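You operate a simulated robot arm through the tools that you are given. There is no shell and no other tool. Be economical: measure what you need, move in short steps, check, and stop when the job is done.

Carry out the task below with a simulated two-armed robot. There is one attempt and no reset: what you move stays moved.

Task
Flatten the curled maple strip in the small press, then lay it on the side table.
Fine: hold the press for its knob; knob in till snug, watch till the strip lies flat, knob out to its end; hurt and break nothing.

The check looks at the end state, three seconds after you hand in, the way a careful person would. Anything else that was tipped, shoved, dropped, spilled or broken makes it a failure.

Robot
Two 6-joint arms with two-finger parallel grippers on one trunk, on a base that drives. Base frame: it is fixed to the floor where the robot stands at the start and does not move with it; the origin is under the middle of the robot, x ahead of it, y to its left, z up; the surface under the hand at the start is at about z = 0.84. Lengths are in m, angles in degrees, forces in N, time in s.
The left shoulder is at the start at [0.07, 0.166, 1.445], the right one opposite. With the tool pointing down near the work surface each hand reaches from about 0.36 to 0.8 m from the robot's upright axis, wherever it stands, measured 20 degrees to its own side. Places, roughly: bed of the small press [0.5, 0, 0.9]; press knob [0.5, 0, 0.9]; side table [0.7, 0, 0.8]. Payload 3.91 kg a hand.
Tool frame (each hand has its own): the origin (TCP) lies between the finger pads and is the grasp point; the fingertips stand 0.03 m ahead of it; z points along the fingers, y is the line along which they close. The gripper opens to 0.11 m. The fingers are 0.02 m wide and 0.01 m thick; the gripper's body (0.048 by 0.112 m) begins 0.055 m behind the TCP.
Orientation is that of the tool frame in the base frame, as [roll, pitch, yaw] about the fixed x, y, z axes, in that order (R = Rz(yaw) Ry(pitch) Rx(roll)). With the fingers straight down and closing along the base's y, the tool's x points along the base's -x, its y along +y and its z along -z.

Tools
- The arms move only by the tool drive_tool. It takes "left_commands", "right_commands" or both (then of equal length, played together; a hand with none holds still); each is a list that holds one entry, the list of rows, each a list of 6 numbers: the shift along the tool's x, y, z in units of 150 mm (1.0 is 150 mm), then the turn, a rotation vector about the tool's x, y, z in units of 90 degrees (1.0 is 90 degrees). In form: [[[tx, ty, tz, rx, ry, rz], ...]]. A call has 1 to 20 rows; each row is the pose to reach, as a shift and turn from the pose commanded when the call began, along the tool's axes at that moment. "left_claw" and "right_claw" are, for a hand that has rows, the opening, from 0 (shut) to 1 (fully open), set as the call begins (left out, the last holds). A call with a number of a shift or a turn outside -1 to 1 is refused whole. A row lasts 0.2 s, in which the tool goes at most 0.05 m and 8.6 degrees; a call with a longer step from one row to the next is refused whole, and so is a gripper value outside its range. A pose out of reach is approached as far as the arm can. The call stops where the force on the tool passes 50 N (or 10 N more than at its start, if that is more) or the arm is blocked; 0.2 s more then pass. The fingers move at their own pace (about 0.108 m/s each) and stop on an object; they squeeze with about 28 N. The grip force told is the motor's: it shows also when the fingers shut on nothing. Time passes only in rows, and 0.2 s behind the last, so rows that repeat a pose let the fingers close. It gives the time, the measured TCP pose, the force on the tool (base axes), the opening and the grip force at its end, in the units of the frame above (readings bear some noise), with the torque about the TCP (base axes, N m) and any sound that the robot's microphone picked up, and new pictures: "show" is both (left out), scene, wrist or none (wrist: the cameras of the hands that moved).
- Cameras (640 x 400 px; columns grow to the right, rows downward): "scene" is now at [0.1268, 0.0047, 1.652]; the picture's right is [0.03, -1.00, -0.00], its down [-0.81, -0.02, -0.59] and it looks along [0.59, 0.02, -0.81] (base axes); focal length 260 px, centre (320, 200). "left" rides on the left gripper at [0.077, -0.007, -0.114] in its tool frame; the picture's right is [0.09, 1.00, 0.00], its down [-0.80, 0.07, -0.59] and it looks along [-0.59, 0.05, 0.80] (tool axes); focal length 270 px, centre (320, 200). "right" rides on the right gripper at [0.077, 0.007, -0.114] in its tool frame; the picture's right is [-0.09, 1.00, 0.00], its down [-0.80, -0.07, -0.59] and it looks along [-0.59, -0.05, 0.80] (tool axes); focal length 270 px, centre (320, 200). There is no depth. A picture from a camera that has moved, and an enlarged one, comes with that camera's place and axes in the base frame and with its lens. The place of the scene camera against the robot may be out by one fixed shift of up to 0.012 m in any direction.
- raise_lower(by): slides the trunk up (or, below 0, down) by that many m; the arms and the scene camera ride with it, the base frame stays. It gives what a move gives, with no picture.
- roll_base(legs): drives the robot by 1 to 6 legs, each [ahead, left, turn to the left] in m, m and degrees, along the robot's own axes; the way and the turn of a leg run together, so that a leg with both is an arc; at most 1.5 m and 180 degrees a leg. The arms and the cameras ride along, it lands a little off, and it stops where it bumps. It gives what a move gives, and a new picture of the scene camera.
- head_to(pan, tilt): turns the head with the scene camera to pan (to the left, within 86 degrees either way) and tilt (down, from -29 to 69), counted from straight ahead of the robot. It gives what a move gives, and a new picture of the scene camera.
- inspect(camera, box): a new picture of the part [left, top, right, bottom] of that camera's present view, enlarged. No time passes.
- job_done(): hands the job in; it is judged then, once.

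Work in short steps. Places have to be worked out from the pictures, the camera data and where the tool is seen: move nearer, look again, correct. Check each grasp and each placing, and mend what went wrong. You have 120 turns and 260 pictures in all, those below and enlarged ones among them. Open the grippers and draw the arms clear of the work before you hand the job in, unless the task says otherwise; then end with one line.

The tools are called after "Request:" as name(argument=value, ...) on one line, values as JSON. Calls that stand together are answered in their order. drive_tool: Moves the arms, as the interface text tells. Its arguments: {"type":"object","properties":{"left_commands":{"type":"array"},"left_claw":{"type":"number"},"right_commands":{"type":"array"},"right_claw":{"type":"number"},"show":{"type":"string","enum":["both","scene","wrist","none"]}},"required":[]} The other tools are called the same way: raise_lower (by) slides the trunk up or down; roll_base (legs) drives the base; head_to (pan, tilt) turns the head that bears the scene camera; inspect (camera, box) takes an enlarged picture of a part of a camera's view; job_done () hands the job in.

At the start:

```text
clock: 0.0
left_tool_pos: [0.6223, 0.1419, 1.0]
left_tool_rot: [-180.0, 0.0, -180.0]
left_ft_force: [0.1, -0.6, -0.4]
left_moment: [-0.01, 0.02, -0.01]
left_gripper_width: 0.1098
left_finger_force: 0.1
right_tool_pos: [0.4668, -0.3297, 0.9995]
right_tool_rot: [-180.0, 0.0, -180.0]
right_ft_force: [0.0, -0.1, -0.8]
right_moment: [-0.01, -0.01, -0.01]
right_gripper_width: 0.1101
right_finger_force: 0.2
trunk travel left (down, up): [-0.94, 0.0]
robot x, y, heading: [-0.0014, -0.0014, 0.1]
head pan, tilt: [1.7, 53.8]
```

scene: 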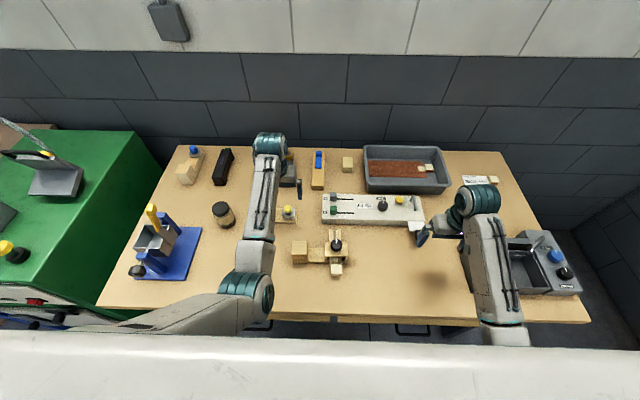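
right: 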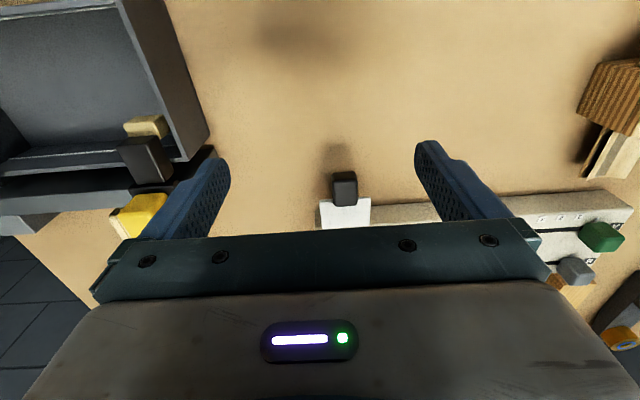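
left: 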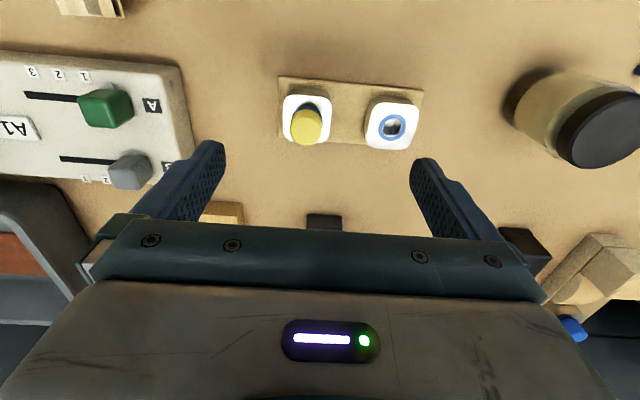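

The scene holds several candidates for a press, so I enlarge parts of the scene to identify it.

Request:
inspect(camera="scene", box=[270, 180, 440, 290])

Request:
inspect(camera="scene", box=[100, 180, 260, 290])

Request:
inspect(camera="scene", box=[440, 160, 600, 310])

Request:
inspect(camera="scene", box=[0, 110, 160, 330])

```text
3.64 times, centred on (355, 235) of scene
camera zoom: at [0.1268, 0.0047, 1.652], right [0.03, -1.0, 0.0], down [-0.81, -0.02, -0.59], along [0.59, 0.02, -0.81], focal length 944 px, centre (193, 73)
```

zoom: 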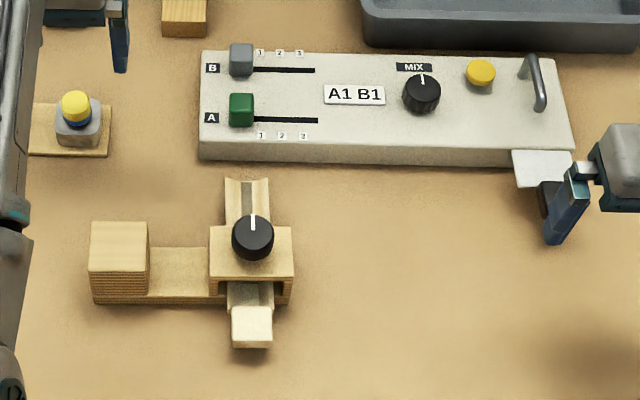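

```text
3.64 times, centred on (180, 235) of scene
camera zoom: at [0.1268, 0.0047, 1.652], right [0.03, -1.0, 0.0], down [-0.81, -0.02, -0.59], along [0.59, 0.02, -0.81], focal length 944 px, centre (829, 73)
```

zoom: 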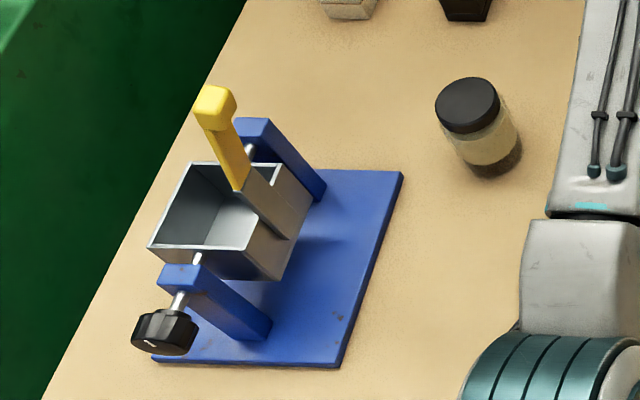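

```text
2.67 times, centred on (520, 235) of scene
camera zoom: at [0.1268, 0.0047, 1.652], right [0.03, -1.0, 0.0], down [-0.81, -0.02, -0.59], along [0.59, 0.02, -0.81], focal length 693 px, centre (-213, 107)
```

zoom: 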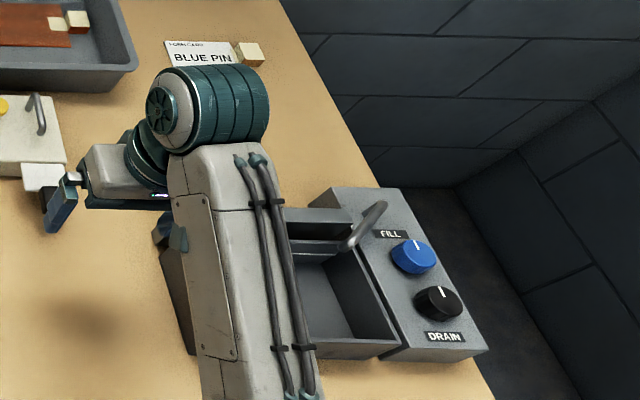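

```text
1.82 times, centred on (80, 220) of scene
camera zoom: at [0.1268, 0.0047, 1.652], right [0.03, -1.0, 0.0], down [-0.81, -0.02, -0.59], along [0.59, 0.02, -0.81], focal length 472 px, centre (756, 164)
```

zoom: 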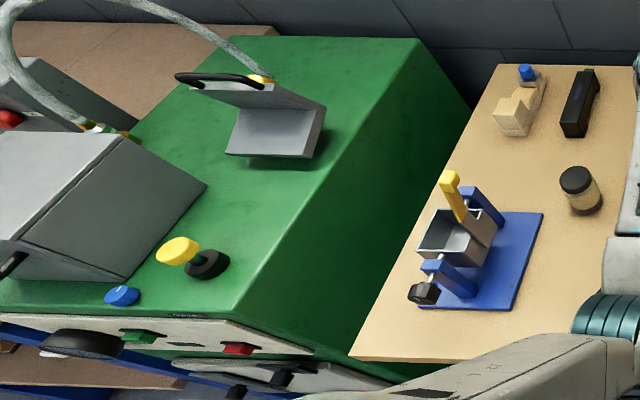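

The wooden press with the black knob in the centre is likely the small press. I look around for a side table.

Request:
head_to(pan=60, tilt=35)

Request:
head_to(pan=-60, tilt=35)

Request:
head_to(pan=1.7, tilt=69)

```text
clock: 1.3
left_tool_pos: [0.6217, 0.1423, 1.0]
left_tool_rot: [-180.0, 0.0, 179.9]
left_ft_force: [0.4, -1.4, 0.2]
left_moment: [0.01, 0.01, -0.01]
left_gripper_width: 0.1099
left_finger_force: 0.0
right_tool_pos: [0.4656, -0.3299, 0.9989]
right_tool_rot: [179.9, 0.0, 180.0]
right_ft_force: [-0.2, -0.1, 0.5]
right_moment: [-0.02, 0.02, 0.01]
right_gripper_width: 0.1098
right_finger_force: 0.0
trunk travel left (down, up): [-0.94, 0.0]
robot x, y, heading: [-0.0046, 0.0029, -0.2]
head pan, tilt: [60.0, 35.0]
camera scene: at [0.0976, 0.0787, 1.6787], right [0.87, -0.5, 0.0], down [-0.29, -0.5, -0.82], along [0.41, 0.71, -0.57], focal length 260 px, centre (320, 200)
```

scene: 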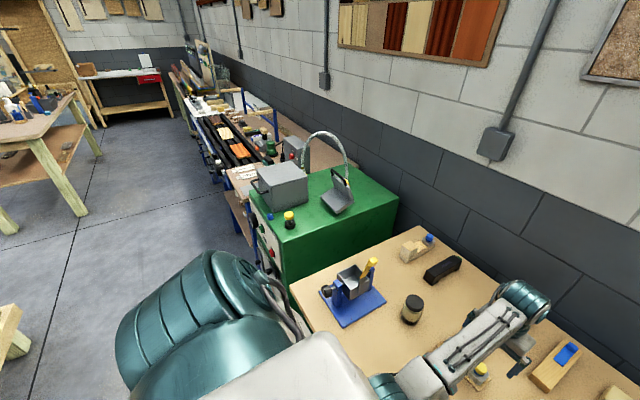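

```text
clock: 3.3
left_tool_pos: [0.6215, 0.1422, 1.0002]
left_tool_rot: [-180.0, 0.1, -179.9]
left_ft_force: [-1.0, -0.2, -0.7]
left_moment: [0.0, -0.02, -0.02]
left_gripper_width: 0.1099
left_finger_force: 0.0
right_tool_pos: [0.4649, -0.3285, 1.0003]
right_tool_rot: [-180.0, 0.0, 180.0]
right_ft_force: [0.3, -0.2, 0.2]
right_moment: [0.03, -0.03, -0.01]
right_gripper_width: 0.1098
right_finger_force: 0.0
trunk travel left (down, up): [-0.94, 0.0]
robot x, y, heading: [-0.0002, -0.0021, 0.0]
head pan, tilt: [-60.0, 35.0]
camera scene: at [0.0976, -0.0737, 1.6787], right [-0.87, -0.5, 0.0], down [-0.29, 0.5, -0.82], along [0.41, -0.71, -0.57], focal length 260 px, centre (320, 200)
```

scene: 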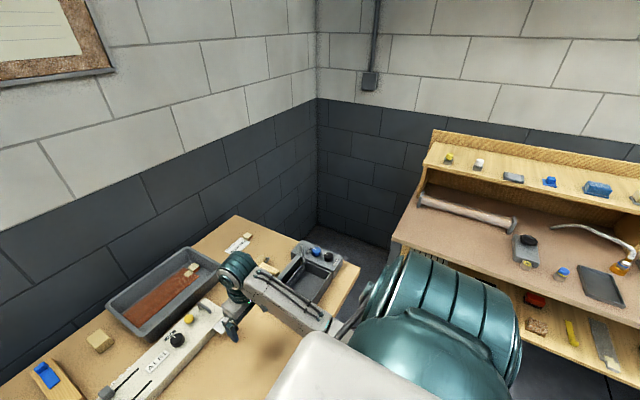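

```text
clock: 4.6
left_tool_pos: [0.6222, 0.1426, 0.9993]
left_tool_rot: [-179.9, 0.0, 179.9]
left_ft_force: [0.9, 0.7, -0.6]
left_moment: [0.01, 0.0, 0.0]
left_gripper_width: 0.1102
left_finger_force: 0.0
right_tool_pos: [0.4662, -0.3302, 1.0001]
right_tool_rot: [179.9, -0.1, -180.0]
right_ft_force: [-0.1, 0.1, -0.6]
right_moment: [0.03, 0.01, -0.01]
right_gripper_width: 0.1097
right_finger_force: 0.1
trunk travel left (down, up): [-0.94, 0.0]
robot x, y, heading: [-0.0004, 0.0017, 0.1]
head pan, tilt: [1.7, 68.8]
camera scene: at [0.1094, 0.0041, 1.6351], right [0.03, -1.0, 0.0], down [-0.93, -0.03, -0.36], along [0.36, 0.01, -0.93], focal length 260 px, centre (320, 200)
```

scene: 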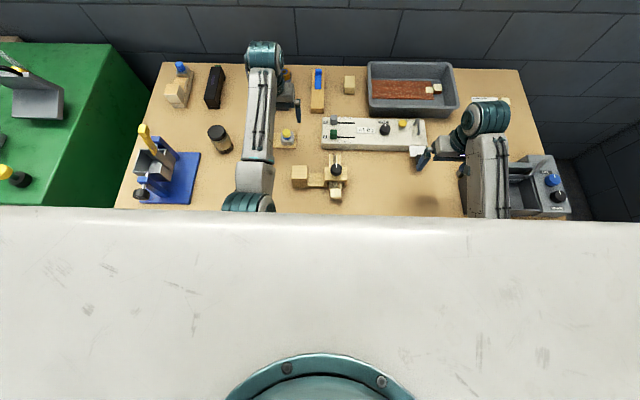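

The bench itself must be the side table (x≈0.7, z≈0.84), and the wooden fixture is the press (knob ≈[0.495,-0.03,0.91], grip block ≈[0.49,0.075,0.88]). I bring the left hand near to look with its camera, and restore the head.

Request:
drive_tool(left_commands=[[[0.25, -0.1, -0.1, 0, 0, 0], [0.5, -0.15, -0.2, 0, 0, 0], [0.75, -0.2, -0.3, 0, 0, 0], [1.0, -0.25, -0.4, 0, 0, 0], [1.0, -0.25, -0.4, 0, 0, 0]]], show="wrist")

Request:
head_to(pan=0, tilt=60)

```text
clock: 5.5
left_tool_pos: [0.5106, 0.1891, 1.0233]
left_tool_rot: [170.6, 1.4, -178.1]
left_ft_force: [0.1, 0.4, 0.0]
left_moment: [0.0, -0.05, 0.02]
left_gripper_width: 0.1098
left_finger_force: 0.0
left hand out of reach, approached as far as the arm can: row 3, 4
right_tool_pos: [0.4659, -0.3283, 1.0002]
right_tool_rot: [-180.0, 0.1, 180.0]
right_ft_force: [0.3, 0.3, 0.4]
right_moment: [-0.01, -0.01, 0.02]
right_gripper_width: 0.1099
right_finger_force: 0.2
trunk travel left (down, up): [-0.94, 0.0]
robot x, y, heading: [0.0009, 0.0005, -0.0]
head pan, tilt: [1.7, 68.8]
stopped in row 4 (left hand): the arm was blocked; the commanded pose is now the measured one
camera left: at [0.431, 0.163, 1.1335], right [-0.13, 0.98, 0.16], down [0.79, 0.0, 0.62], along [0.6, 0.2, -0.77], focal length 270 px, centre (320, 200)
```

left: 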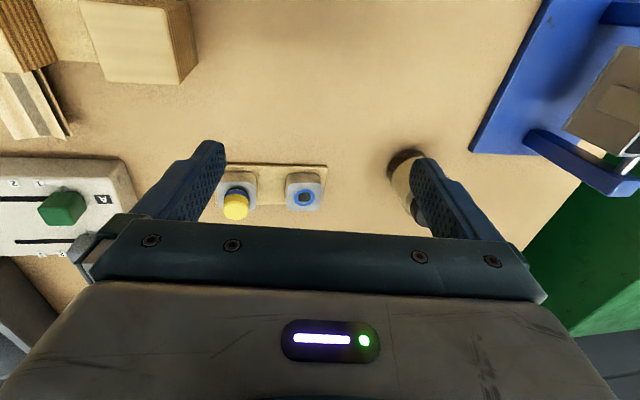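

```text
clock: 6.2
left_tool_pos: [0.5126, 0.191, 1.0209]
left_tool_rot: [170.7, 1.4, -177.9]
left_ft_force: [-0.5, 0.0, -0.2]
left_moment: [-0.02, 0.05, 0.02]
left_gripper_width: 0.1098
left_finger_force: 0.0
right_tool_pos: [0.4651, -0.3297, 1.0]
right_tool_rot: [179.9, 0.0, -179.9]
right_ft_force: [0.4, -0.2, -0.2]
right_moment: [-0.02, 0.01, 0.0]
right_gripper_width: 0.1099
right_finger_force: 0.0
trunk travel left (down, up): [-0.94, 0.0]
robot x, y, heading: [-0.002, -0.001, -0.1]
head pan, tilt: [0.0, 60.0]
camera scene: at [0.1199, 0.0023, 1.6444], right [0.0, -1.0, 0.0], down [-0.87, 0.0, -0.5], along [0.5, 0.0, -0.87], focal length 260 px, centre (320, 200)
```

scene: 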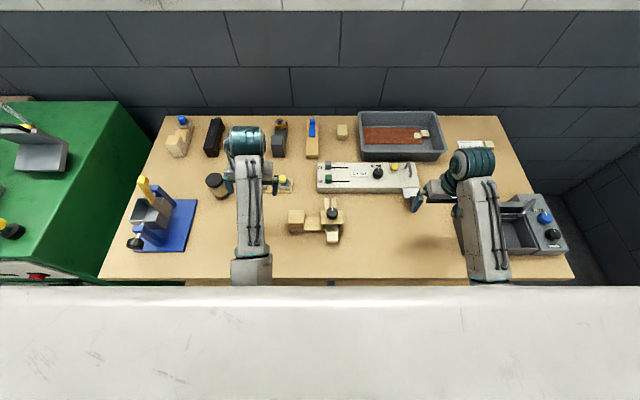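

The left arm runs out of reach close in, so I drive the base back about 0.17 m to put the press in a comfortable range.

Request:
roll_base(legs=[[-0.17, 0, 0]])

```text
clock: 7.6
left_tool_pos: [0.3499, 0.191, 1.0194]
left_tool_rot: [170.7, 1.1, -177.8]
left_ft_force: [0.6, 0.5, -0.4]
left_moment: [-0.06, 0.03, 0.0]
left_gripper_width: 0.1099
left_finger_force: 0.0
right_tool_pos: [0.3055, -0.3274, 0.998]
right_tool_rot: [-180.0, -0.2, -179.8]
right_ft_force: [0.3, 0.2, 0.6]
right_moment: [-0.03, 0.03, 0.05]
right_gripper_width: 0.1099
right_finger_force: 0.1
trunk travel left (down, up): [-0.94, 0.0]
robot x, y, heading: [-0.1639, 0.0014, 0.1]
head pan, tilt: [0.0, 60.0]
camera scene: at [-0.04, 0.0028, 1.644], right [0.0, -1.0, 0.0], down [-0.87, 0.0, -0.5], along [0.5, 0.0, -0.87], focal length 260 px, centre (320, 200)
```

scene: 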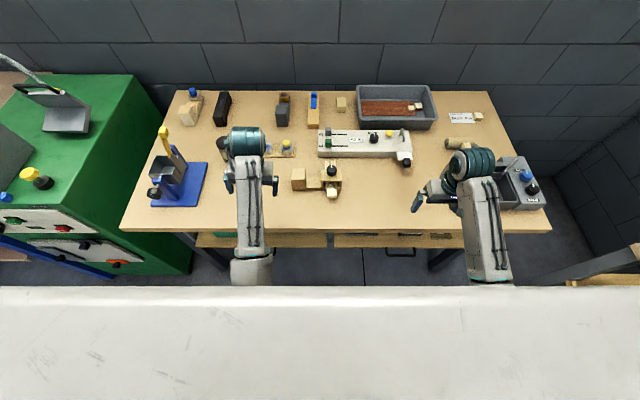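

Press is now well ahead. I level the left hand and move it toward the press for a close look.

Request:
drive_tool(left_commands=[[[-0.1, -0.2, 0, 0.05, 0, 0], [-0.2, -0.4, 0, 0.1, 0, 0], [-0.3, -0.6, -0.05, 0.103, 0, 0], [-0.4, -0.8, -0.1, 0.103, 0, 0], [-0.4, -0.8, -0.1, 0.103, 0, 0]]], show="wrist")

```text
clock: 8.7
left_tool_pos: [0.4129, 0.1685, 0.992]
left_tool_rot: [171.6, 1.1, -174.7]
left_ft_force: [0.4, -0.1, 0.0]
left_moment: [0.0, 0.02, 0.02]
left_gripper_width: 0.1102
left_finger_force: 0.1
right_tool_pos: [0.3043, -0.3284, 1.0]
right_tool_rot: [179.9, -0.1, -179.8]
right_ft_force: [0.9, -0.4, -0.1]
right_moment: [0.01, 0.02, 0.04]
right_gripper_width: 0.1101
right_finger_force: 0.0
trunk travel left (down, up): [-0.94, 0.0]
robot x, y, heading: [-0.164, 0.0009, 0.2]
head pan, tilt: [0.0, 60.0]
stopped in row 5 (left hand): the arm was blocked; the commanded pose is now the measured one
camera left: at [0.3358, 0.138, 1.1044], right [-0.18, 0.97, 0.14], down [0.79, 0.06, 0.61], along [0.59, 0.23, -0.78], focal length 270 px, centre (320, 200)
```

left: 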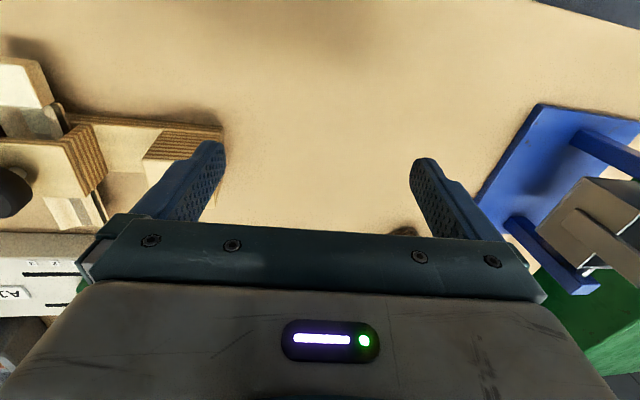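

The arm is hitting a joint limit near in; I go farther ahead first, levelling as I go.

Request:
drive_tool(left_commands=[[[-0.25, 0.0, 0, 0.04, 0, 0.02], [-0.5, 0.0, 0, 0.093, 0, 0.059], [-0.75, 0.0, 0, 0.093, 0, 0.059], [-0.75, -0.2, 0, 0.093, 0, 0.059], [-0.75, -0.4, 0, 0.093, 0, 0.059]]], show="wrist")

```text
clock: 9.9
left_tool_pos: [0.5273, 0.1158, 0.9872]
left_tool_rot: [180.0, 0.7, -180.0]
left_ft_force: [-0.2, 0.2, 0.4]
left_moment: [0.0, -0.01, -0.02]
left_gripper_width: 0.1102
left_finger_force: 0.1
right_tool_pos: [0.303, -0.3287, 0.9999]
right_tool_rot: [179.9, 0.0, -179.8]
right_ft_force: [-0.9, 0.3, 0.1]
right_moment: [-0.01, 0.03, -0.02]
right_gripper_width: 0.1102
right_finger_force: 0.1
trunk travel left (down, up): [-0.94, 0.0]
robot x, y, heading: [-0.1646, 0.0009, -0.0]
head pan, tilt: [0.0, 60.0]
camera left: at [0.4485, 0.1106, 1.1018], right [-0.09, 1.0, 0.0], down [0.79, 0.07, 0.6], along [0.6, 0.05, -0.8], focal length 270 px, centre (320, 200)
```

left: 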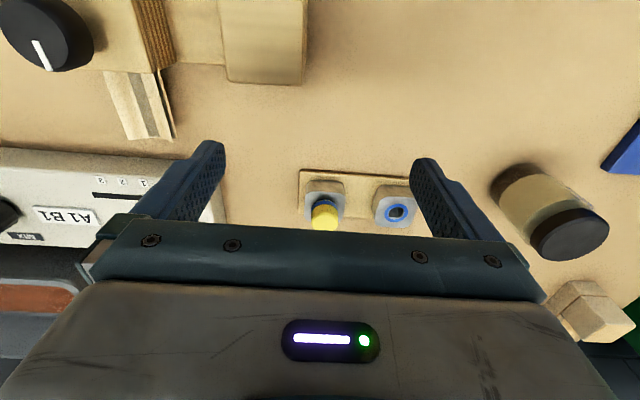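

Works farther out. I back the base 0.07 m more so there's margin for both arms, then turn the left hand to close along x with its camera looking across to the press.

Request:
roll_base(legs=[[-0.07, 0, 0]])

Request:
drive_tool(left_commands=[[[0, 0.1, -0.1, 0, 0, 0.09], [0, 0.2, -0.2, 0, 0, 0.18], [0, 0.3, -0.3, 0, 0, 0.27], [0, 0.4, -0.3, 0, 0, 0.36], [0, 0.5, -0.3, 0, 0, 0.45], [0, 0.5, -0.3, 0, 0, 0.54], [0, 0.5, -0.3, 0, 0, 0.63], [0, 0.5, -0.3, 0, 0, 0.72], [0, 0.5, -0.3, 0, 0, 0.81], [0, 0.5, -0.3, 0, 0, 0.9], [0, 0.5, -0.3, 0, 0, 1.0]]], show="both")

```text
clock: 10.9
left_tool_pos: [0.4652, 0.116, 0.982]
left_tool_rot: [179.9, 0.3, -180.0]
left_ft_force: [0.3, -0.1, 0.0]
left_moment: [-0.02, 0.02, -0.03]
left_gripper_width: 0.1103
left_finger_force: 0.0
right_tool_pos: [0.2405, -0.3275, 0.9968]
right_tool_rot: [180.0, -0.4, -179.7]
right_ft_force: [1.0, 0.9, -0.1]
right_moment: [-0.01, 0.06, 0.01]
right_gripper_width: 0.1101
right_finger_force: 0.1
trunk travel left (down, up): [-0.94, 0.0]
robot x, y, heading: [-0.231, -0.0, 0.1]
head pan, tilt: [0.0, 60.0]
camera scene: at [-0.1025, 0.0026, 1.6434], right [0.0, -1.0, 0.0], down [-0.87, 0.0, -0.49], along [0.49, 0.0, -0.87], focal length 260 px, centre (320, 200)
```

scene: 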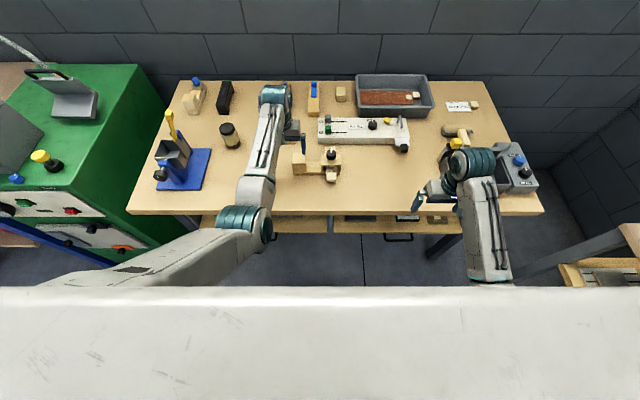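

```text
refused: row 11 steps farther than a row can; nothing moved
```

Refused due to a 9° last step; I resend with smaller steps.

Request:
drive_tool(left_commands=[[[0, 0.1, -0.1, 0, 0, 0.09], [0, 0.2, -0.2, 0, 0, 0.18], [0, 0.3, -0.3, 0, 0, 0.27], [0, 0.4, -0.3, 0, 0, 0.36], [0, 0.4, -0.3, 0, 0, 0.45], [0, 0.4, -0.3, 0, 0, 0.54], [0, 0.4, -0.3, 0, 0, 0.63], [0, 0.4, -0.3, 0, 0, 0.72], [0, 0.4, -0.3, 0, 0, 0.81], [0, 0.4, -0.3, 0, 0, 0.9], [0, 0.4, -0.3, 0, 0, 0.95], [0, 0.4, -0.3, 0, 0, 1.0]]], show="both")

```text
clock: 13.5
left_tool_pos: [0.4588, 0.1774, 1.0321]
left_tool_rot: [179.3, -0.1, 89.9]
left_ft_force: [0.0, 0.2, -0.1]
left_moment: [0.02, -0.01, -0.01]
left_gripper_width: 0.1099
left_finger_force: 0.1
right_tool_pos: [0.2347, -0.3276, 1.0]
right_tool_rot: [-179.9, 0.1, -179.7]
right_ft_force: [0.8, 0.4, -0.2]
right_moment: [-0.02, -0.02, 0.03]
right_gripper_width: 0.1101
right_finger_force: 0.1
trunk travel left (down, up): [-0.94, 0.0]
robot x, y, heading: [-0.2365, -0.0012, 0.2]
head pan, tilt: [0.0, 60.0]
camera scene: at [-0.1135, 0.0024, 1.6444], right [0.0, -1.0, 0.0], down [-0.87, 0.0, -0.5], along [0.5, 0.0, -0.87], focal length 260 px, centre (320, 200)
camera left: at [0.4497, 0.2545, 1.1479], right [1.0, 0.09, 0.01], down [0.06, -0.8, 0.59], along [0.06, -0.59, -0.8], focal length 270 px, centre (320, 200)
```

scene: 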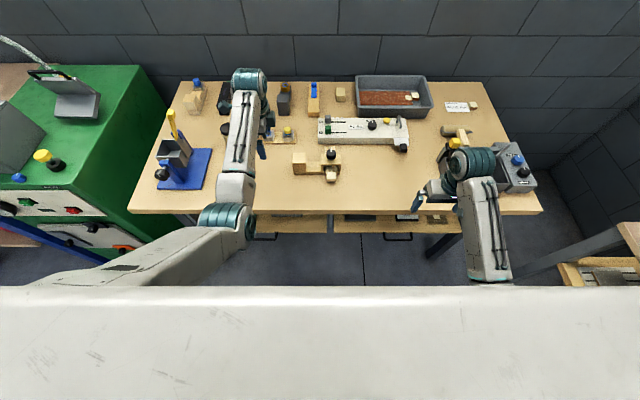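
left: 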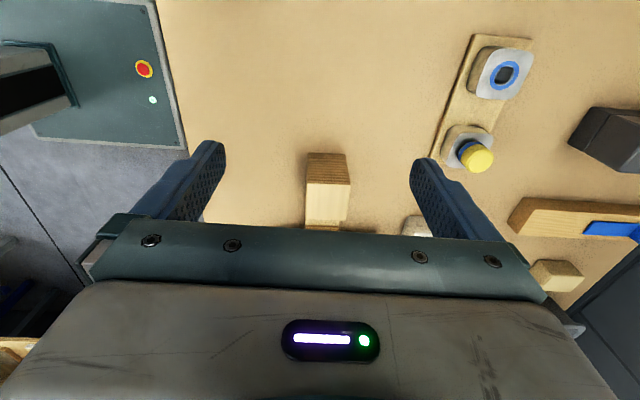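

The grip block is about [0.48,0.06], ~5 cm wide, top ≈0.895. Now I bring the right hand's camera over the press for a close look at the knob and strip.

Request:
drive_tool(right_commands=[[[-0.3, 0.0, -0.1, 0, 0, 0], [-0.6, 0.0, -0.2, 0, 0, 0], [-0.9, 0.1, -0.2, 0, 0, 0], [-1.0, 0.4, -0.2, 0, 0, 0], [-1.0, 0.7, -0.2, 0, 0, 0], [-1.0, 1.0, -0.2, 0, 0, 0]]], show="none")

Request:
drive_tool(right_commands=[[[-0.15, 0.3, 0, 0, 0, 0], [-0.2, 0.5, 0, 0, 0, 0], [-0.2, 0.75, 0, 0, 0, 0], [-0.2, 0.9, 0.0, 0, 0, 0], [-0.2, 0.9, 0.0, 0, 0, 0]]], show="both")

```text
clock: 14.9
left_tool_pos: [0.4589, 0.1784, 1.0323]
left_tool_rot: [179.3, 0.0, 90.0]
left_ft_force: [-0.6, 0.3, 0.0]
left_moment: [0.01, 0.01, -0.03]
left_gripper_width: 0.1098
left_finger_force: 0.0
right_tool_pos: [0.3831, -0.176, 1.0325]
right_tool_rot: [-179.9, 0.0, -179.9]
right_ft_force: [0.1, 0.9, 0.2]
right_moment: [-0.05, 0.0, 0.02]
right_gripper_width: 0.1103
right_finger_force: 0.0
right hand out of reach, approached as far as the arm can: row 2
trunk travel left (down, up): [-0.94, 0.0]
robot x, y, heading: [-0.2357, -0.0009, 0.0]
head pan, tilt: [0.0, 60.0]
```

```text
refused: row 1 steps farther than a row can; nothing moved
```

I continue with slightly shorter steps.

Request:
drive_tool(right_commands=[[[-0.15, 0.2, 0, 0, 0, 0], [-0.25, 0.4, 0, 0, 0, 0], [-0.25, 0.65, 0, 0, 0, 0], [-0.25, 0.85, 0.0, 0, 0, 0], [-0.25, 0.85, 0.0, 0, 0, 0]]], show="both")

```text
clock: 16.1
left_tool_pos: [0.4597, 0.1764, 1.0325]
left_tool_rot: [179.5, 0.0, 90.1]
left_ft_force: [0.6, 0.2, -0.2]
left_moment: [0.03, 0.0, 0.03]
left_gripper_width: 0.1101
left_finger_force: 0.0
right_tool_pos: [0.4239, -0.0654, 1.026]
right_tool_rot: [-178.8, 0.0, 179.5]
right_ft_force: [-0.3, -0.4, -0.2]
right_moment: [0.01, 0.01, 0.02]
right_gripper_width: 0.1097
right_finger_force: 0.1
trunk travel left (down, up): [-0.94, 0.0]
robot x, y, heading: [-0.234, 0.0018, 0.2]
head pan, tilt: [0.0, 60.0]
camera scene: at [-0.1126, 0.0018, 1.6444], right [0.0, -1.0, 0.0], down [-0.87, 0.0, -0.5], along [0.5, 0.0, -0.87], focal length 260 px, centre (320, 200)
camera right: at [0.3463, -0.0545, 1.1397], right [0.1, 0.99, -0.02], down [0.8, -0.07, 0.6], along [0.59, -0.08, -0.8], focal length 270 px, centre (320, 200)
```

scene: 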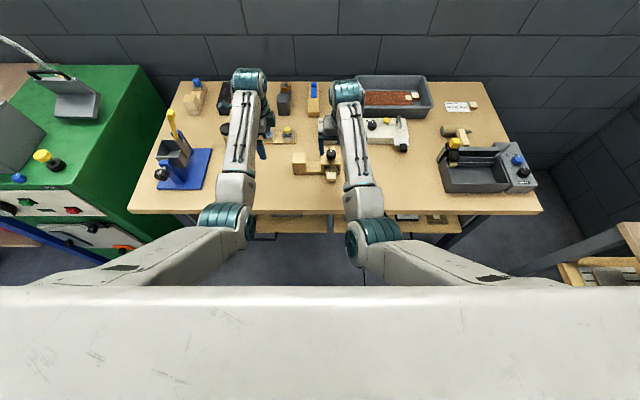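
right: 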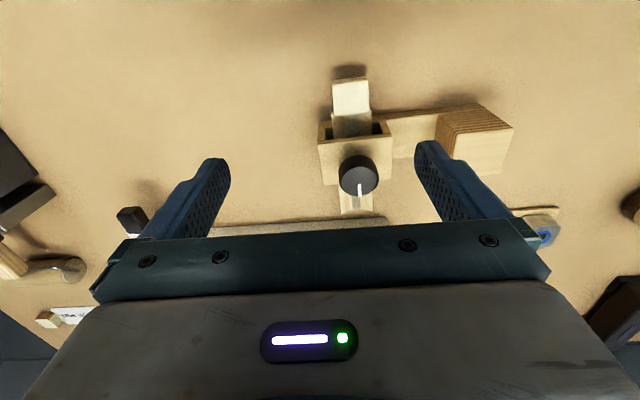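

Request:
inspect(camera="right", box=[300, 55, 530, 225])

Request:
inspect(camera="scene", box=[285, 140, 365, 190])

```text
2.35 times, centred on (415, 140) of right
camera zoom: at [0.3463, -0.0545, 1.1397], right [0.1, 0.99, -0.02], down [0.8, -0.07, 0.6], along [0.59, -0.08, -0.8], focal length 636 px, centre (96, 341)
```

zoom: 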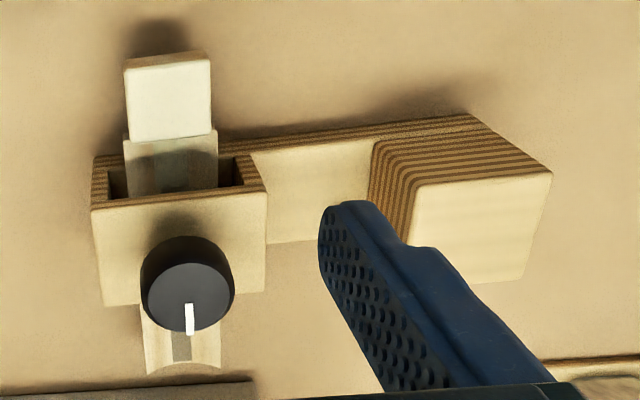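

```text
8.00 times, centred on (325, 165) of scene
camera zoom: at [-0.1126, 0.0018, 1.6444], right [0.0, -1.0, 0.0], down [-0.87, 0.0, -0.5], along [0.5, 0.0, -0.87], focal length 2078 px, centre (280, 480)
```

zoom: 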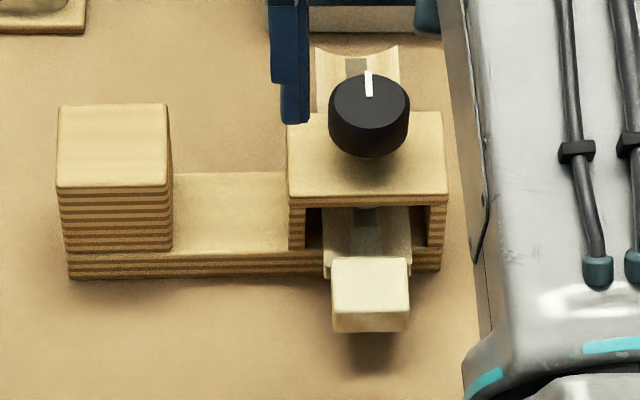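

The strip carries a tab at its near end (≈[0.423,-0.039], top 0.88); knob ≈[0.476,-0.038], top ≈0.94; grip block x .453–.497, y .05–.098, top ≈.911. I move the left hand above the block, still high, to check.

Request:
drive_tool(left_commands=[[[-0.2, 0.1, 0, 0, 0, 0], [-0.45, 0.1, 0, 0, 0, 0], [-0.68, 0.1, 0.1, 0, 0, 0], [-0.68, 0.1, 0.2, 0, 0, 0], [-0.68, 0.1, 0.2, 0, 0, 0]]], show="both")

Request:
inspect(camera="scene", box=[255, 100, 385, 200])

```text
clock: 17.3
left_tool_pos: [0.4747, 0.0765, 1.0021]
left_tool_rot: [179.3, -0.2, 90.1]
left_ft_force: [-0.2, 0.8, 0.5]
left_moment: [-0.01, -0.02, 0.02]
left_gripper_width: 0.1101
left_finger_force: 0.1
right_tool_pos: [0.4257, -0.0632, 1.0287]
right_tool_rot: [-178.8, 0.3, 179.4]
right_ft_force: [-0.9, -0.2, -0.3]
right_moment: [0.04, -0.02, 0.01]
right_gripper_width: 0.11
right_finger_force: 0.1
trunk travel left (down, up): [-0.94, 0.0]
robot x, y, heading: [-0.2343, 0.0017, 0.4]
head pan, tilt: [0.0, 60.0]
camera scene: at [-0.1132, 0.0026, 1.6444], right [0.0, -1.0, 0.0], down [-0.87, 0.0, -0.5], along [0.5, 0.0, -0.87], focal length 260 px, centre (320, 200)
camera left: at [0.4659, 0.1532, 1.1162], right [1.0, 0.09, 0.01], down [0.06, -0.8, 0.59], along [0.06, -0.59, -0.8], focal length 270 px, centre (320, 200)
```

scene: 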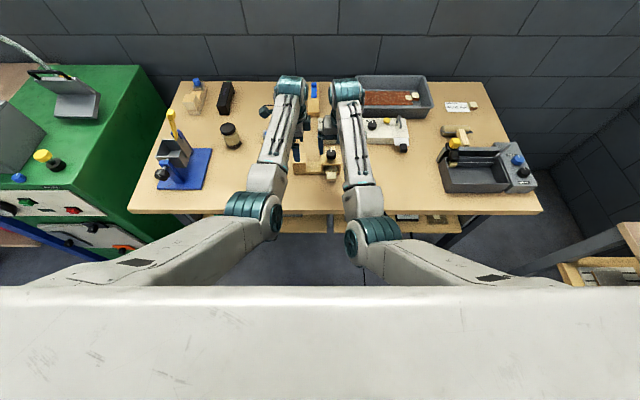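
left: 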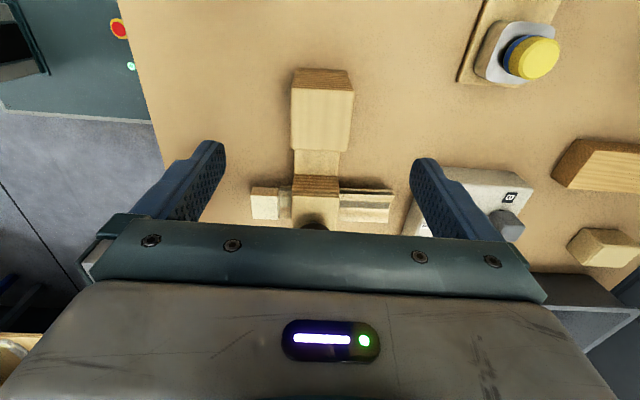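

```text
4.00 times, centred on (320, 150) of scene
camera zoom: at [-0.1132, 0.0026, 1.6444], right [0.0, -1.0, 0.0], down [-0.87, 0.0, -0.5], along [0.5, 0.0, -0.87], focal length 1039 px, centre (320, 400)
```

zoom: 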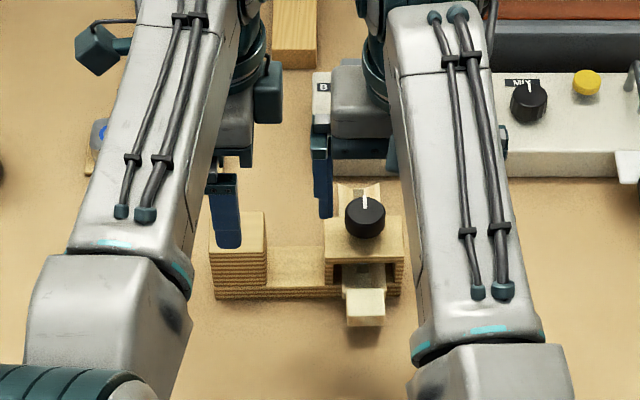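

The left hand is centred over the block within a few mm. I descend with open fingers to z≈0.893.

Request:
drive_tool(left_commands=[[[0, 0, 0.25, 0, 0, 0], [0, 0, 0.5, 0, 0, 0], [0, 0, 0.65, 0, 0, 0], [0, 0, 0.72, 0, 0, 0], [0, 0, 0.72, 0, 0, 0]]], show="wrist")

Request:
inspect(camera="scene", box=[255, 100, 385, 200])

```text
clock: 18.5
left_tool_pos: [0.4753, 0.0744, 0.8931]
left_tool_rot: [179.3, 0.0, 90.0]
left_ft_force: [-0.2, -0.3, -0.9]
left_moment: [-0.02, 0.01, -0.04]
left_gripper_width: 0.11
left_finger_force: 0.1
right_tool_pos: [0.4238, -0.0643, 1.0297]
right_tool_rot: [-178.8, 0.3, 179.4]
right_ft_force: [-0.3, -0.6, -0.6]
right_moment: [-0.02, 0.02, 0.01]
right_gripper_width: 0.1101
right_finger_force: 0.1
trunk travel left (down, up): [-0.94, 0.0]
robot x, y, heading: [-0.2316, 0.0013, 0.3]
head pan, tilt: [0.0, 60.0]
camera left: at [0.4663, 0.1521, 1.0086], right [1.0, 0.09, 0.01], down [0.06, -0.8, 0.59], along [0.06, -0.59, -0.8], focal length 270 px, centre (320, 200)
```

left: 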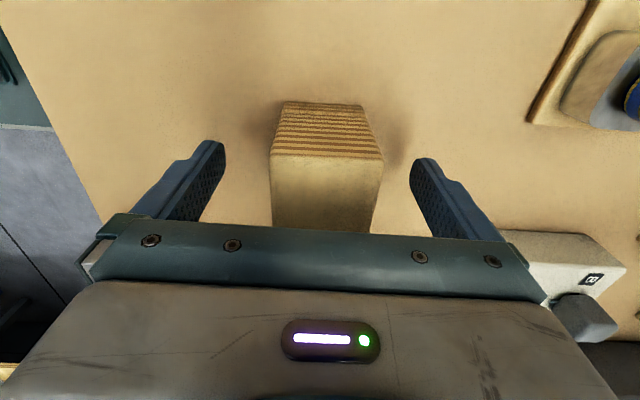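

```text
4.00 times, centred on (320, 150) of scene
camera zoom: at [-0.1133, 0.0028, 1.6444], right [0.0, -1.0, 0.0], down [-0.87, 0.0, -0.5], along [0.5, 0.0, -0.87], focal length 1039 px, centre (320, 400)
```

zoom: 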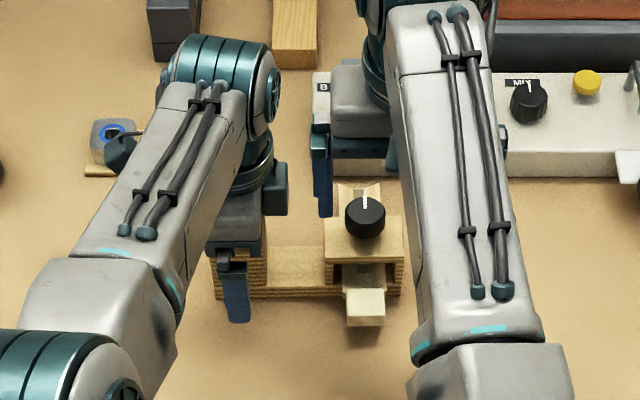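

Fingers straddle the block with it ~2 mm toward +x; I nudge and close.

Request:
drive_tool(left_commands=[[[0, 0.01, 0, 0, 0, 0], [0, 0.01, 0, 0, 0, 0], [0, 0.01, 0, 0, 0, 0], [0, 0.01, 0, 0, 0, 0], [0, 0.01, 0, 0, 0, 0]]], left_claw=0, show="wrist")

```text
clock: 19.7
left_tool_pos: [0.4771, 0.0741, 0.8928]
left_tool_rot: [179.3, -0.1, 89.9]
left_ft_force: [1.2, -0.1, 2.1]
left_moment: [-0.16, 0.06, 0.17]
left_gripper_width: 0.0479
left_finger_force: 27.9
right_tool_pos: [0.4252, -0.0627, 1.0298]
right_tool_rot: [-178.8, 0.2, 179.5]
right_ft_force: [0.5, -0.4, -0.5]
right_moment: [-0.02, -0.01, -0.03]
right_gripper_width: 0.1101
right_finger_force: 0.0
trunk travel left (down, up): [-0.94, 0.0]
robot x, y, heading: [-0.2297, -0.0035, 0.3]
head pan, tilt: [0.0, 60.0]
camera left: at [0.4674, 0.1524, 1.0087], right [1.0, 0.09, 0.01], down [0.06, -0.8, 0.59], along [0.06, -0.59, -0.8], focal length 270 px, centre (320, 200)
```

left: 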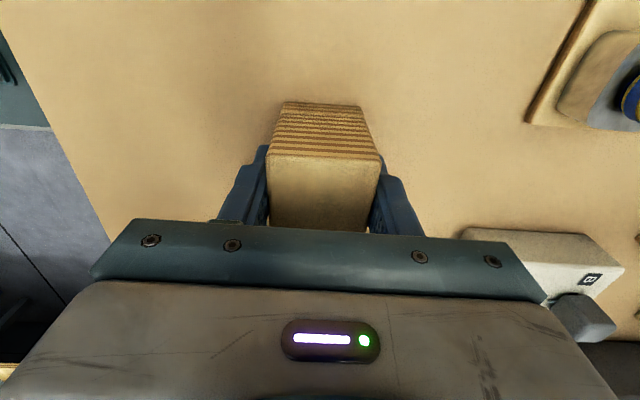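

Block is held firmly (0.048 m). Now I move the right hand over the knob, high, turning it to yaw -90 so its camera faces away from the left hand.

Request:
drive_tool(right_commands=[[[-0.05, 0.02, 0, 0, 0, -0.09], [-0.1, 0.05, 0, 0, 0, -0.18], [-0.15, 0.08, 0, 0, 0, -0.27], [-0.2, 0.1, 0, 0, 0, -0.36], [-0.25, 0.13, 0, 0, 0, -0.45], [-0.3, 0.15, 0, 0, 0, -0.54], [-0.33, 0.16, 0, 0, 0, -0.63], [-0.34, 0.165, 0, 0, 0, -0.72], [-0.34, 0.165, 0, 0, 0, -0.81], [-0.34, 0.165, 0, 0, 0, -0.9], [-0.34, 0.165, 0, 0, 0, -0.98], [-0.34, 0.165, 0, 0, 0, -0.98]]], show="both")

Request:
inspect(camera="scene", box=[255, 100, 385, 200])

```text
clock: 22.3
left_tool_pos: [0.4757, 0.075, 0.8942]
left_tool_rot: [179.3, -0.1, 90.0]
left_ft_force: [-0.4, -0.5, 0.7]
left_moment: [0.01, 0.12, 0.16]
left_gripper_width: 0.0478
left_finger_force: 28.3
right_tool_pos: [0.4718, -0.0242, 1.0292]
right_tool_rot: [-179.9, 0.0, -91.5]
right_ft_force: [0.6, 1.2, 0.2]
right_moment: [0.01, 0.0, 0.0]
right_gripper_width: 0.1099
right_finger_force: 0.0
trunk travel left (down, up): [-0.94, 0.0]
robot x, y, heading: [-0.2336, 0.0027, 0.2]
head pan, tilt: [0.0, 60.0]
camera scene: at [-0.1138, 0.0026, 1.6445], right [0.0, -1.0, 0.0], down [-0.87, 0.0, -0.5], along [0.5, 0.0, -0.87], focal length 260 px, centre (320, 200)
camera right: at [0.4619, -0.1009, 1.1433], right [-0.99, 0.11, 0.0], down [0.09, 0.8, 0.59], along [0.07, 0.59, -0.8], focal length 270 px, centre (320, 200)
```

scene: 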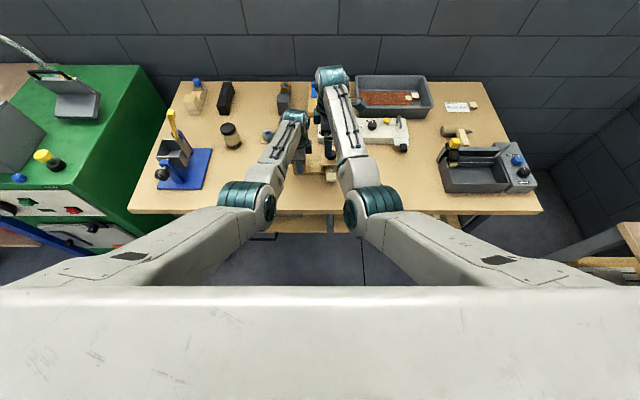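
right: 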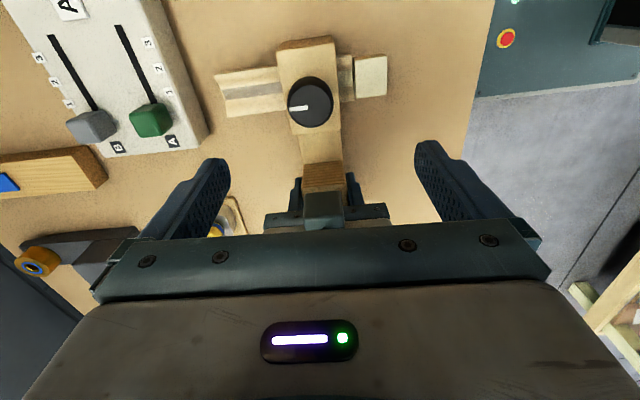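

```text
4.00 times, centred on (320, 150) of scene
camera zoom: at [-0.1138, 0.0026, 1.6445], right [0.0, -1.0, 0.0], down [-0.87, 0.0, -0.5], along [0.5, 0.0, -0.87], focal length 1039 px, centre (320, 400)
```

zoom: 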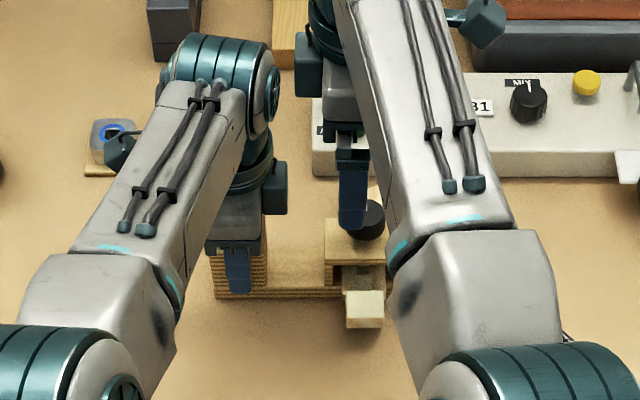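

Knob seen at about [0.477,-0.038]. I centre on it, partially close, and descend so fingertips are just above the bridge (TCP z≈0.945).

Request:
drive_tool(right_commands=[[[0.093, -0.035, 0.0, 0, 0, 0], [0.093, -0.035, 0.2, 0, 0, 0], [0.093, -0.035, 0.4, 0, 0, 0], [0.093, -0.035, 0.4, 0, 0, 0]]], right_claw=0.6, show="wrist")

Request:
inspect(camera="scene", box=[295, 120, 375, 190])

```text
clock: 23.3
left_tool_pos: [0.4779, 0.075, 0.8943]
left_tool_rot: [179.2, -0.1, 90.0]
left_ft_force: [-0.2, 0.2, 2.3]
left_moment: [0.21, 0.1, 0.01]
left_gripper_width: 0.0478
left_finger_force: 27.5
right_tool_pos: [0.4768, -0.0397, 0.9708]
right_tool_rot: [-179.9, 0.1, -91.5]
right_ft_force: [0.1, 0.9, -0.1]
right_moment: [0.0, -0.01, 0.02]
right_gripper_width: 0.066
right_finger_force: 0.0
trunk travel left (down, up): [-0.94, 0.0]
robot x, y, heading: [-0.2306, 0.0013, 0.2]
head pan, tilt: [0.0, 60.0]
camera right: at [0.4691, -0.115, 1.0848], right [-0.99, 0.12, 0.0], down [0.09, 0.8, 0.6], along [0.07, 0.59, -0.8], focal length 270 px, centre (320, 200)
```

right: 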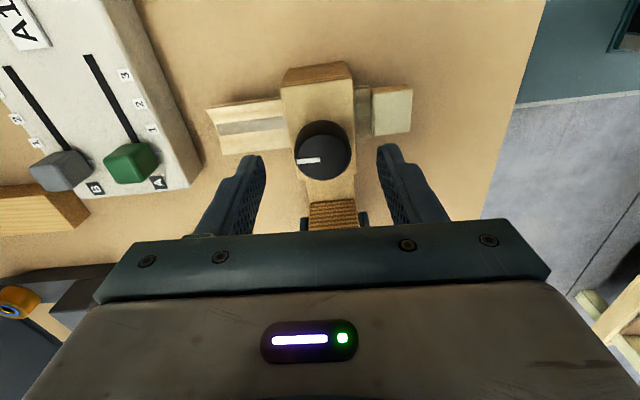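

```text
5.71 times, centred on (335, 155) of scene
camera zoom: at [-0.1138, 0.0025, 1.6445], right [0.0, -1.0, 0.0], down [-0.87, 0.0, -0.5], along [0.5, 0.0, -0.87], focal length 1484 px, centre (234, 457)
```

zoom: 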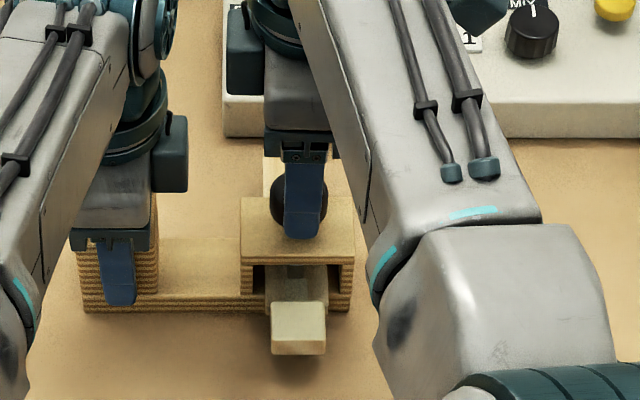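

Centred. Descend the last 26 mm.

Request:
drive_tool(right_commands=[[[0, 0, 0.1, 0, 0, 0], [0, 0, 0.17, 0, 0, 0], [0, 0, 0.17, 0, 0, 0]]], right_claw=0.6, show="wrist")

Request:
inspect(camera="scene", box=[305, 130, 355, 180])

```text
clock: 24.1
left_tool_pos: [0.4768, 0.0749, 0.8928]
left_tool_rot: [179.3, -0.1, 89.9]
left_ft_force: [-0.5, 0.0, 1.6]
left_moment: [0.1, 0.1, 0.05]
left_gripper_width: 0.048
left_finger_force: 28.2
right_tool_pos: [0.4772, -0.0378, 0.9455]
right_tool_rot: [-179.8, 0.1, -91.5]
right_ft_force: [0.5, -0.1, 0.6]
right_moment: [0.01, 0.04, -0.03]
right_gripper_width: 0.0657
right_finger_force: 0.1
trunk travel left (down, up): [-0.94, 0.0]
robot x, y, heading: [-0.2329, -0.0033, 0.2]
head pan, tilt: [0.0, 60.0]
camera right: at [0.4678, -0.1143, 1.0598], right [-0.99, 0.12, 0.0], down [0.09, 0.8, 0.59], along [0.07, 0.59, -0.8], focal length 270 px, centre (320, 200)
```

right: 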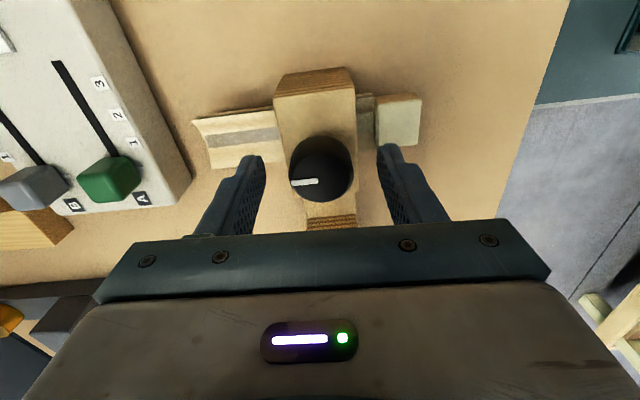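

```text
8.00 times, centred on (330, 155) of scene
camera zoom: at [-0.1138, 0.0025, 1.6445], right [0.0, -1.0, 0.0], down [-0.87, 0.0, -0.5], along [0.5, 0.0, -0.87], focal length 2078 px, centre (240, 560)
```

zoom: 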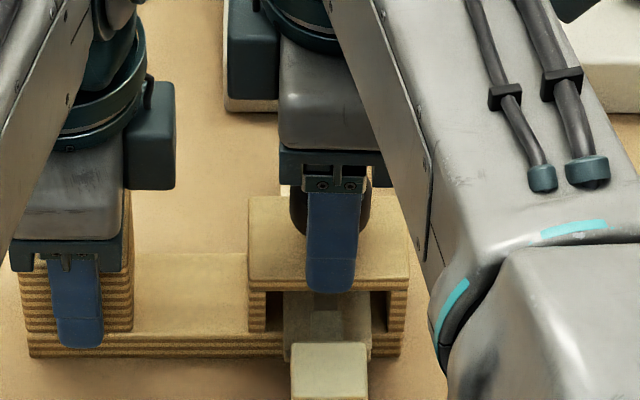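

Now I close on the knob.

Request:
drive_tool(right_commands=[[[0, 0, 0, 0, 0, 0], [0, 0, 0, 0, 0, 0], [0, 0, 0, 0, 0, 0], [0, 0, 0, 0, 0, 0]]], right_claw=0, show="wrist")

```text
clock: 25.1
left_tool_pos: [0.4765, 0.076, 0.8945]
left_tool_rot: [179.3, -0.1, 90.0]
left_ft_force: [3.6, 0.3, 0.6]
left_moment: [-0.09, 0.43, 0.55]
left_gripper_width: 0.0482
left_finger_force: 27.9
right_tool_pos: [0.4781, -0.0384, 0.9466]
right_tool_rot: [180.0, 0.0, -91.6]
right_ft_force: [-4.1, -1.7, 0.8]
right_moment: [-0.03, -0.11, 0.02]
right_gripper_width: 0.0352
right_finger_force: 28.1
trunk travel left (down, up): [-0.94, 0.0]
robot x, y, heading: [-0.2348, 0.0009, 0.4]
head pan, tilt: [0.0, 60.0]
camera right: at [0.4677, -0.1142, 1.0596], right [-0.99, 0.12, 0.0], down [0.09, 0.8, 0.59], along [0.07, 0.59, -0.8], focal length 270 px, centre (320, 200)
```

right: 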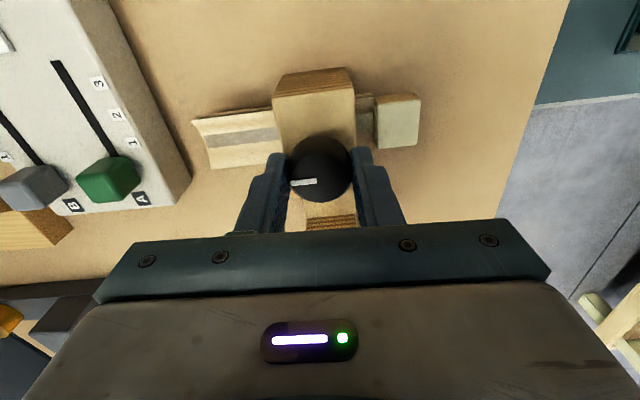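

Knob gripped (0.035 m). I turn clockwise about 30° and watch moments.

Request:
drive_tool(right_commands=[[[0, 0, 0, 0, 0, 0.06], [0, 0, 0, 0, 0, 0.12], [0, 0, 0, 0, 0, 0.19], [0, 0, 0, 0, 0, 0.26], [0, 0, 0, 0, 0, 0.33], [0, 0, 0, 0, 0, 0.33]]], show="wrist")

```text
clock: 26.5
left_tool_pos: [0.4755, 0.0754, 0.8933]
left_tool_rot: [179.3, -0.2, 90.0]
left_ft_force: [4.7, -2.2, 0.4]
left_moment: [0.25, 0.48, 0.72]
left_gripper_width: 0.0479
left_finger_force: 28.4
right_tool_pos: [0.4776, -0.0374, 0.945]
right_tool_rot: [180.0, 0.0, -121.3]
right_ft_force: [-5.2, 2.4, 0.1]
right_moment: [0.07, -0.13, 0.0]
right_gripper_width: 0.0349
right_finger_force: 27.6
trunk travel left (down, up): [-0.94, 0.0]
robot x, y, heading: [-0.2345, -0.0001, 0.4]
head pan, tilt: [0.0, 60.0]
camera right: at [0.4308, -0.0996, 1.0587], right [-0.81, 0.59, 0.0], down [0.48, 0.65, 0.59], along [0.35, 0.48, -0.8], focal length 270 px, centre (320, 200)
```

right: 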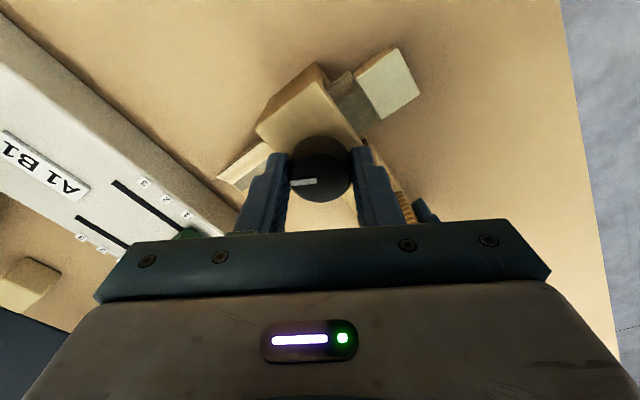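

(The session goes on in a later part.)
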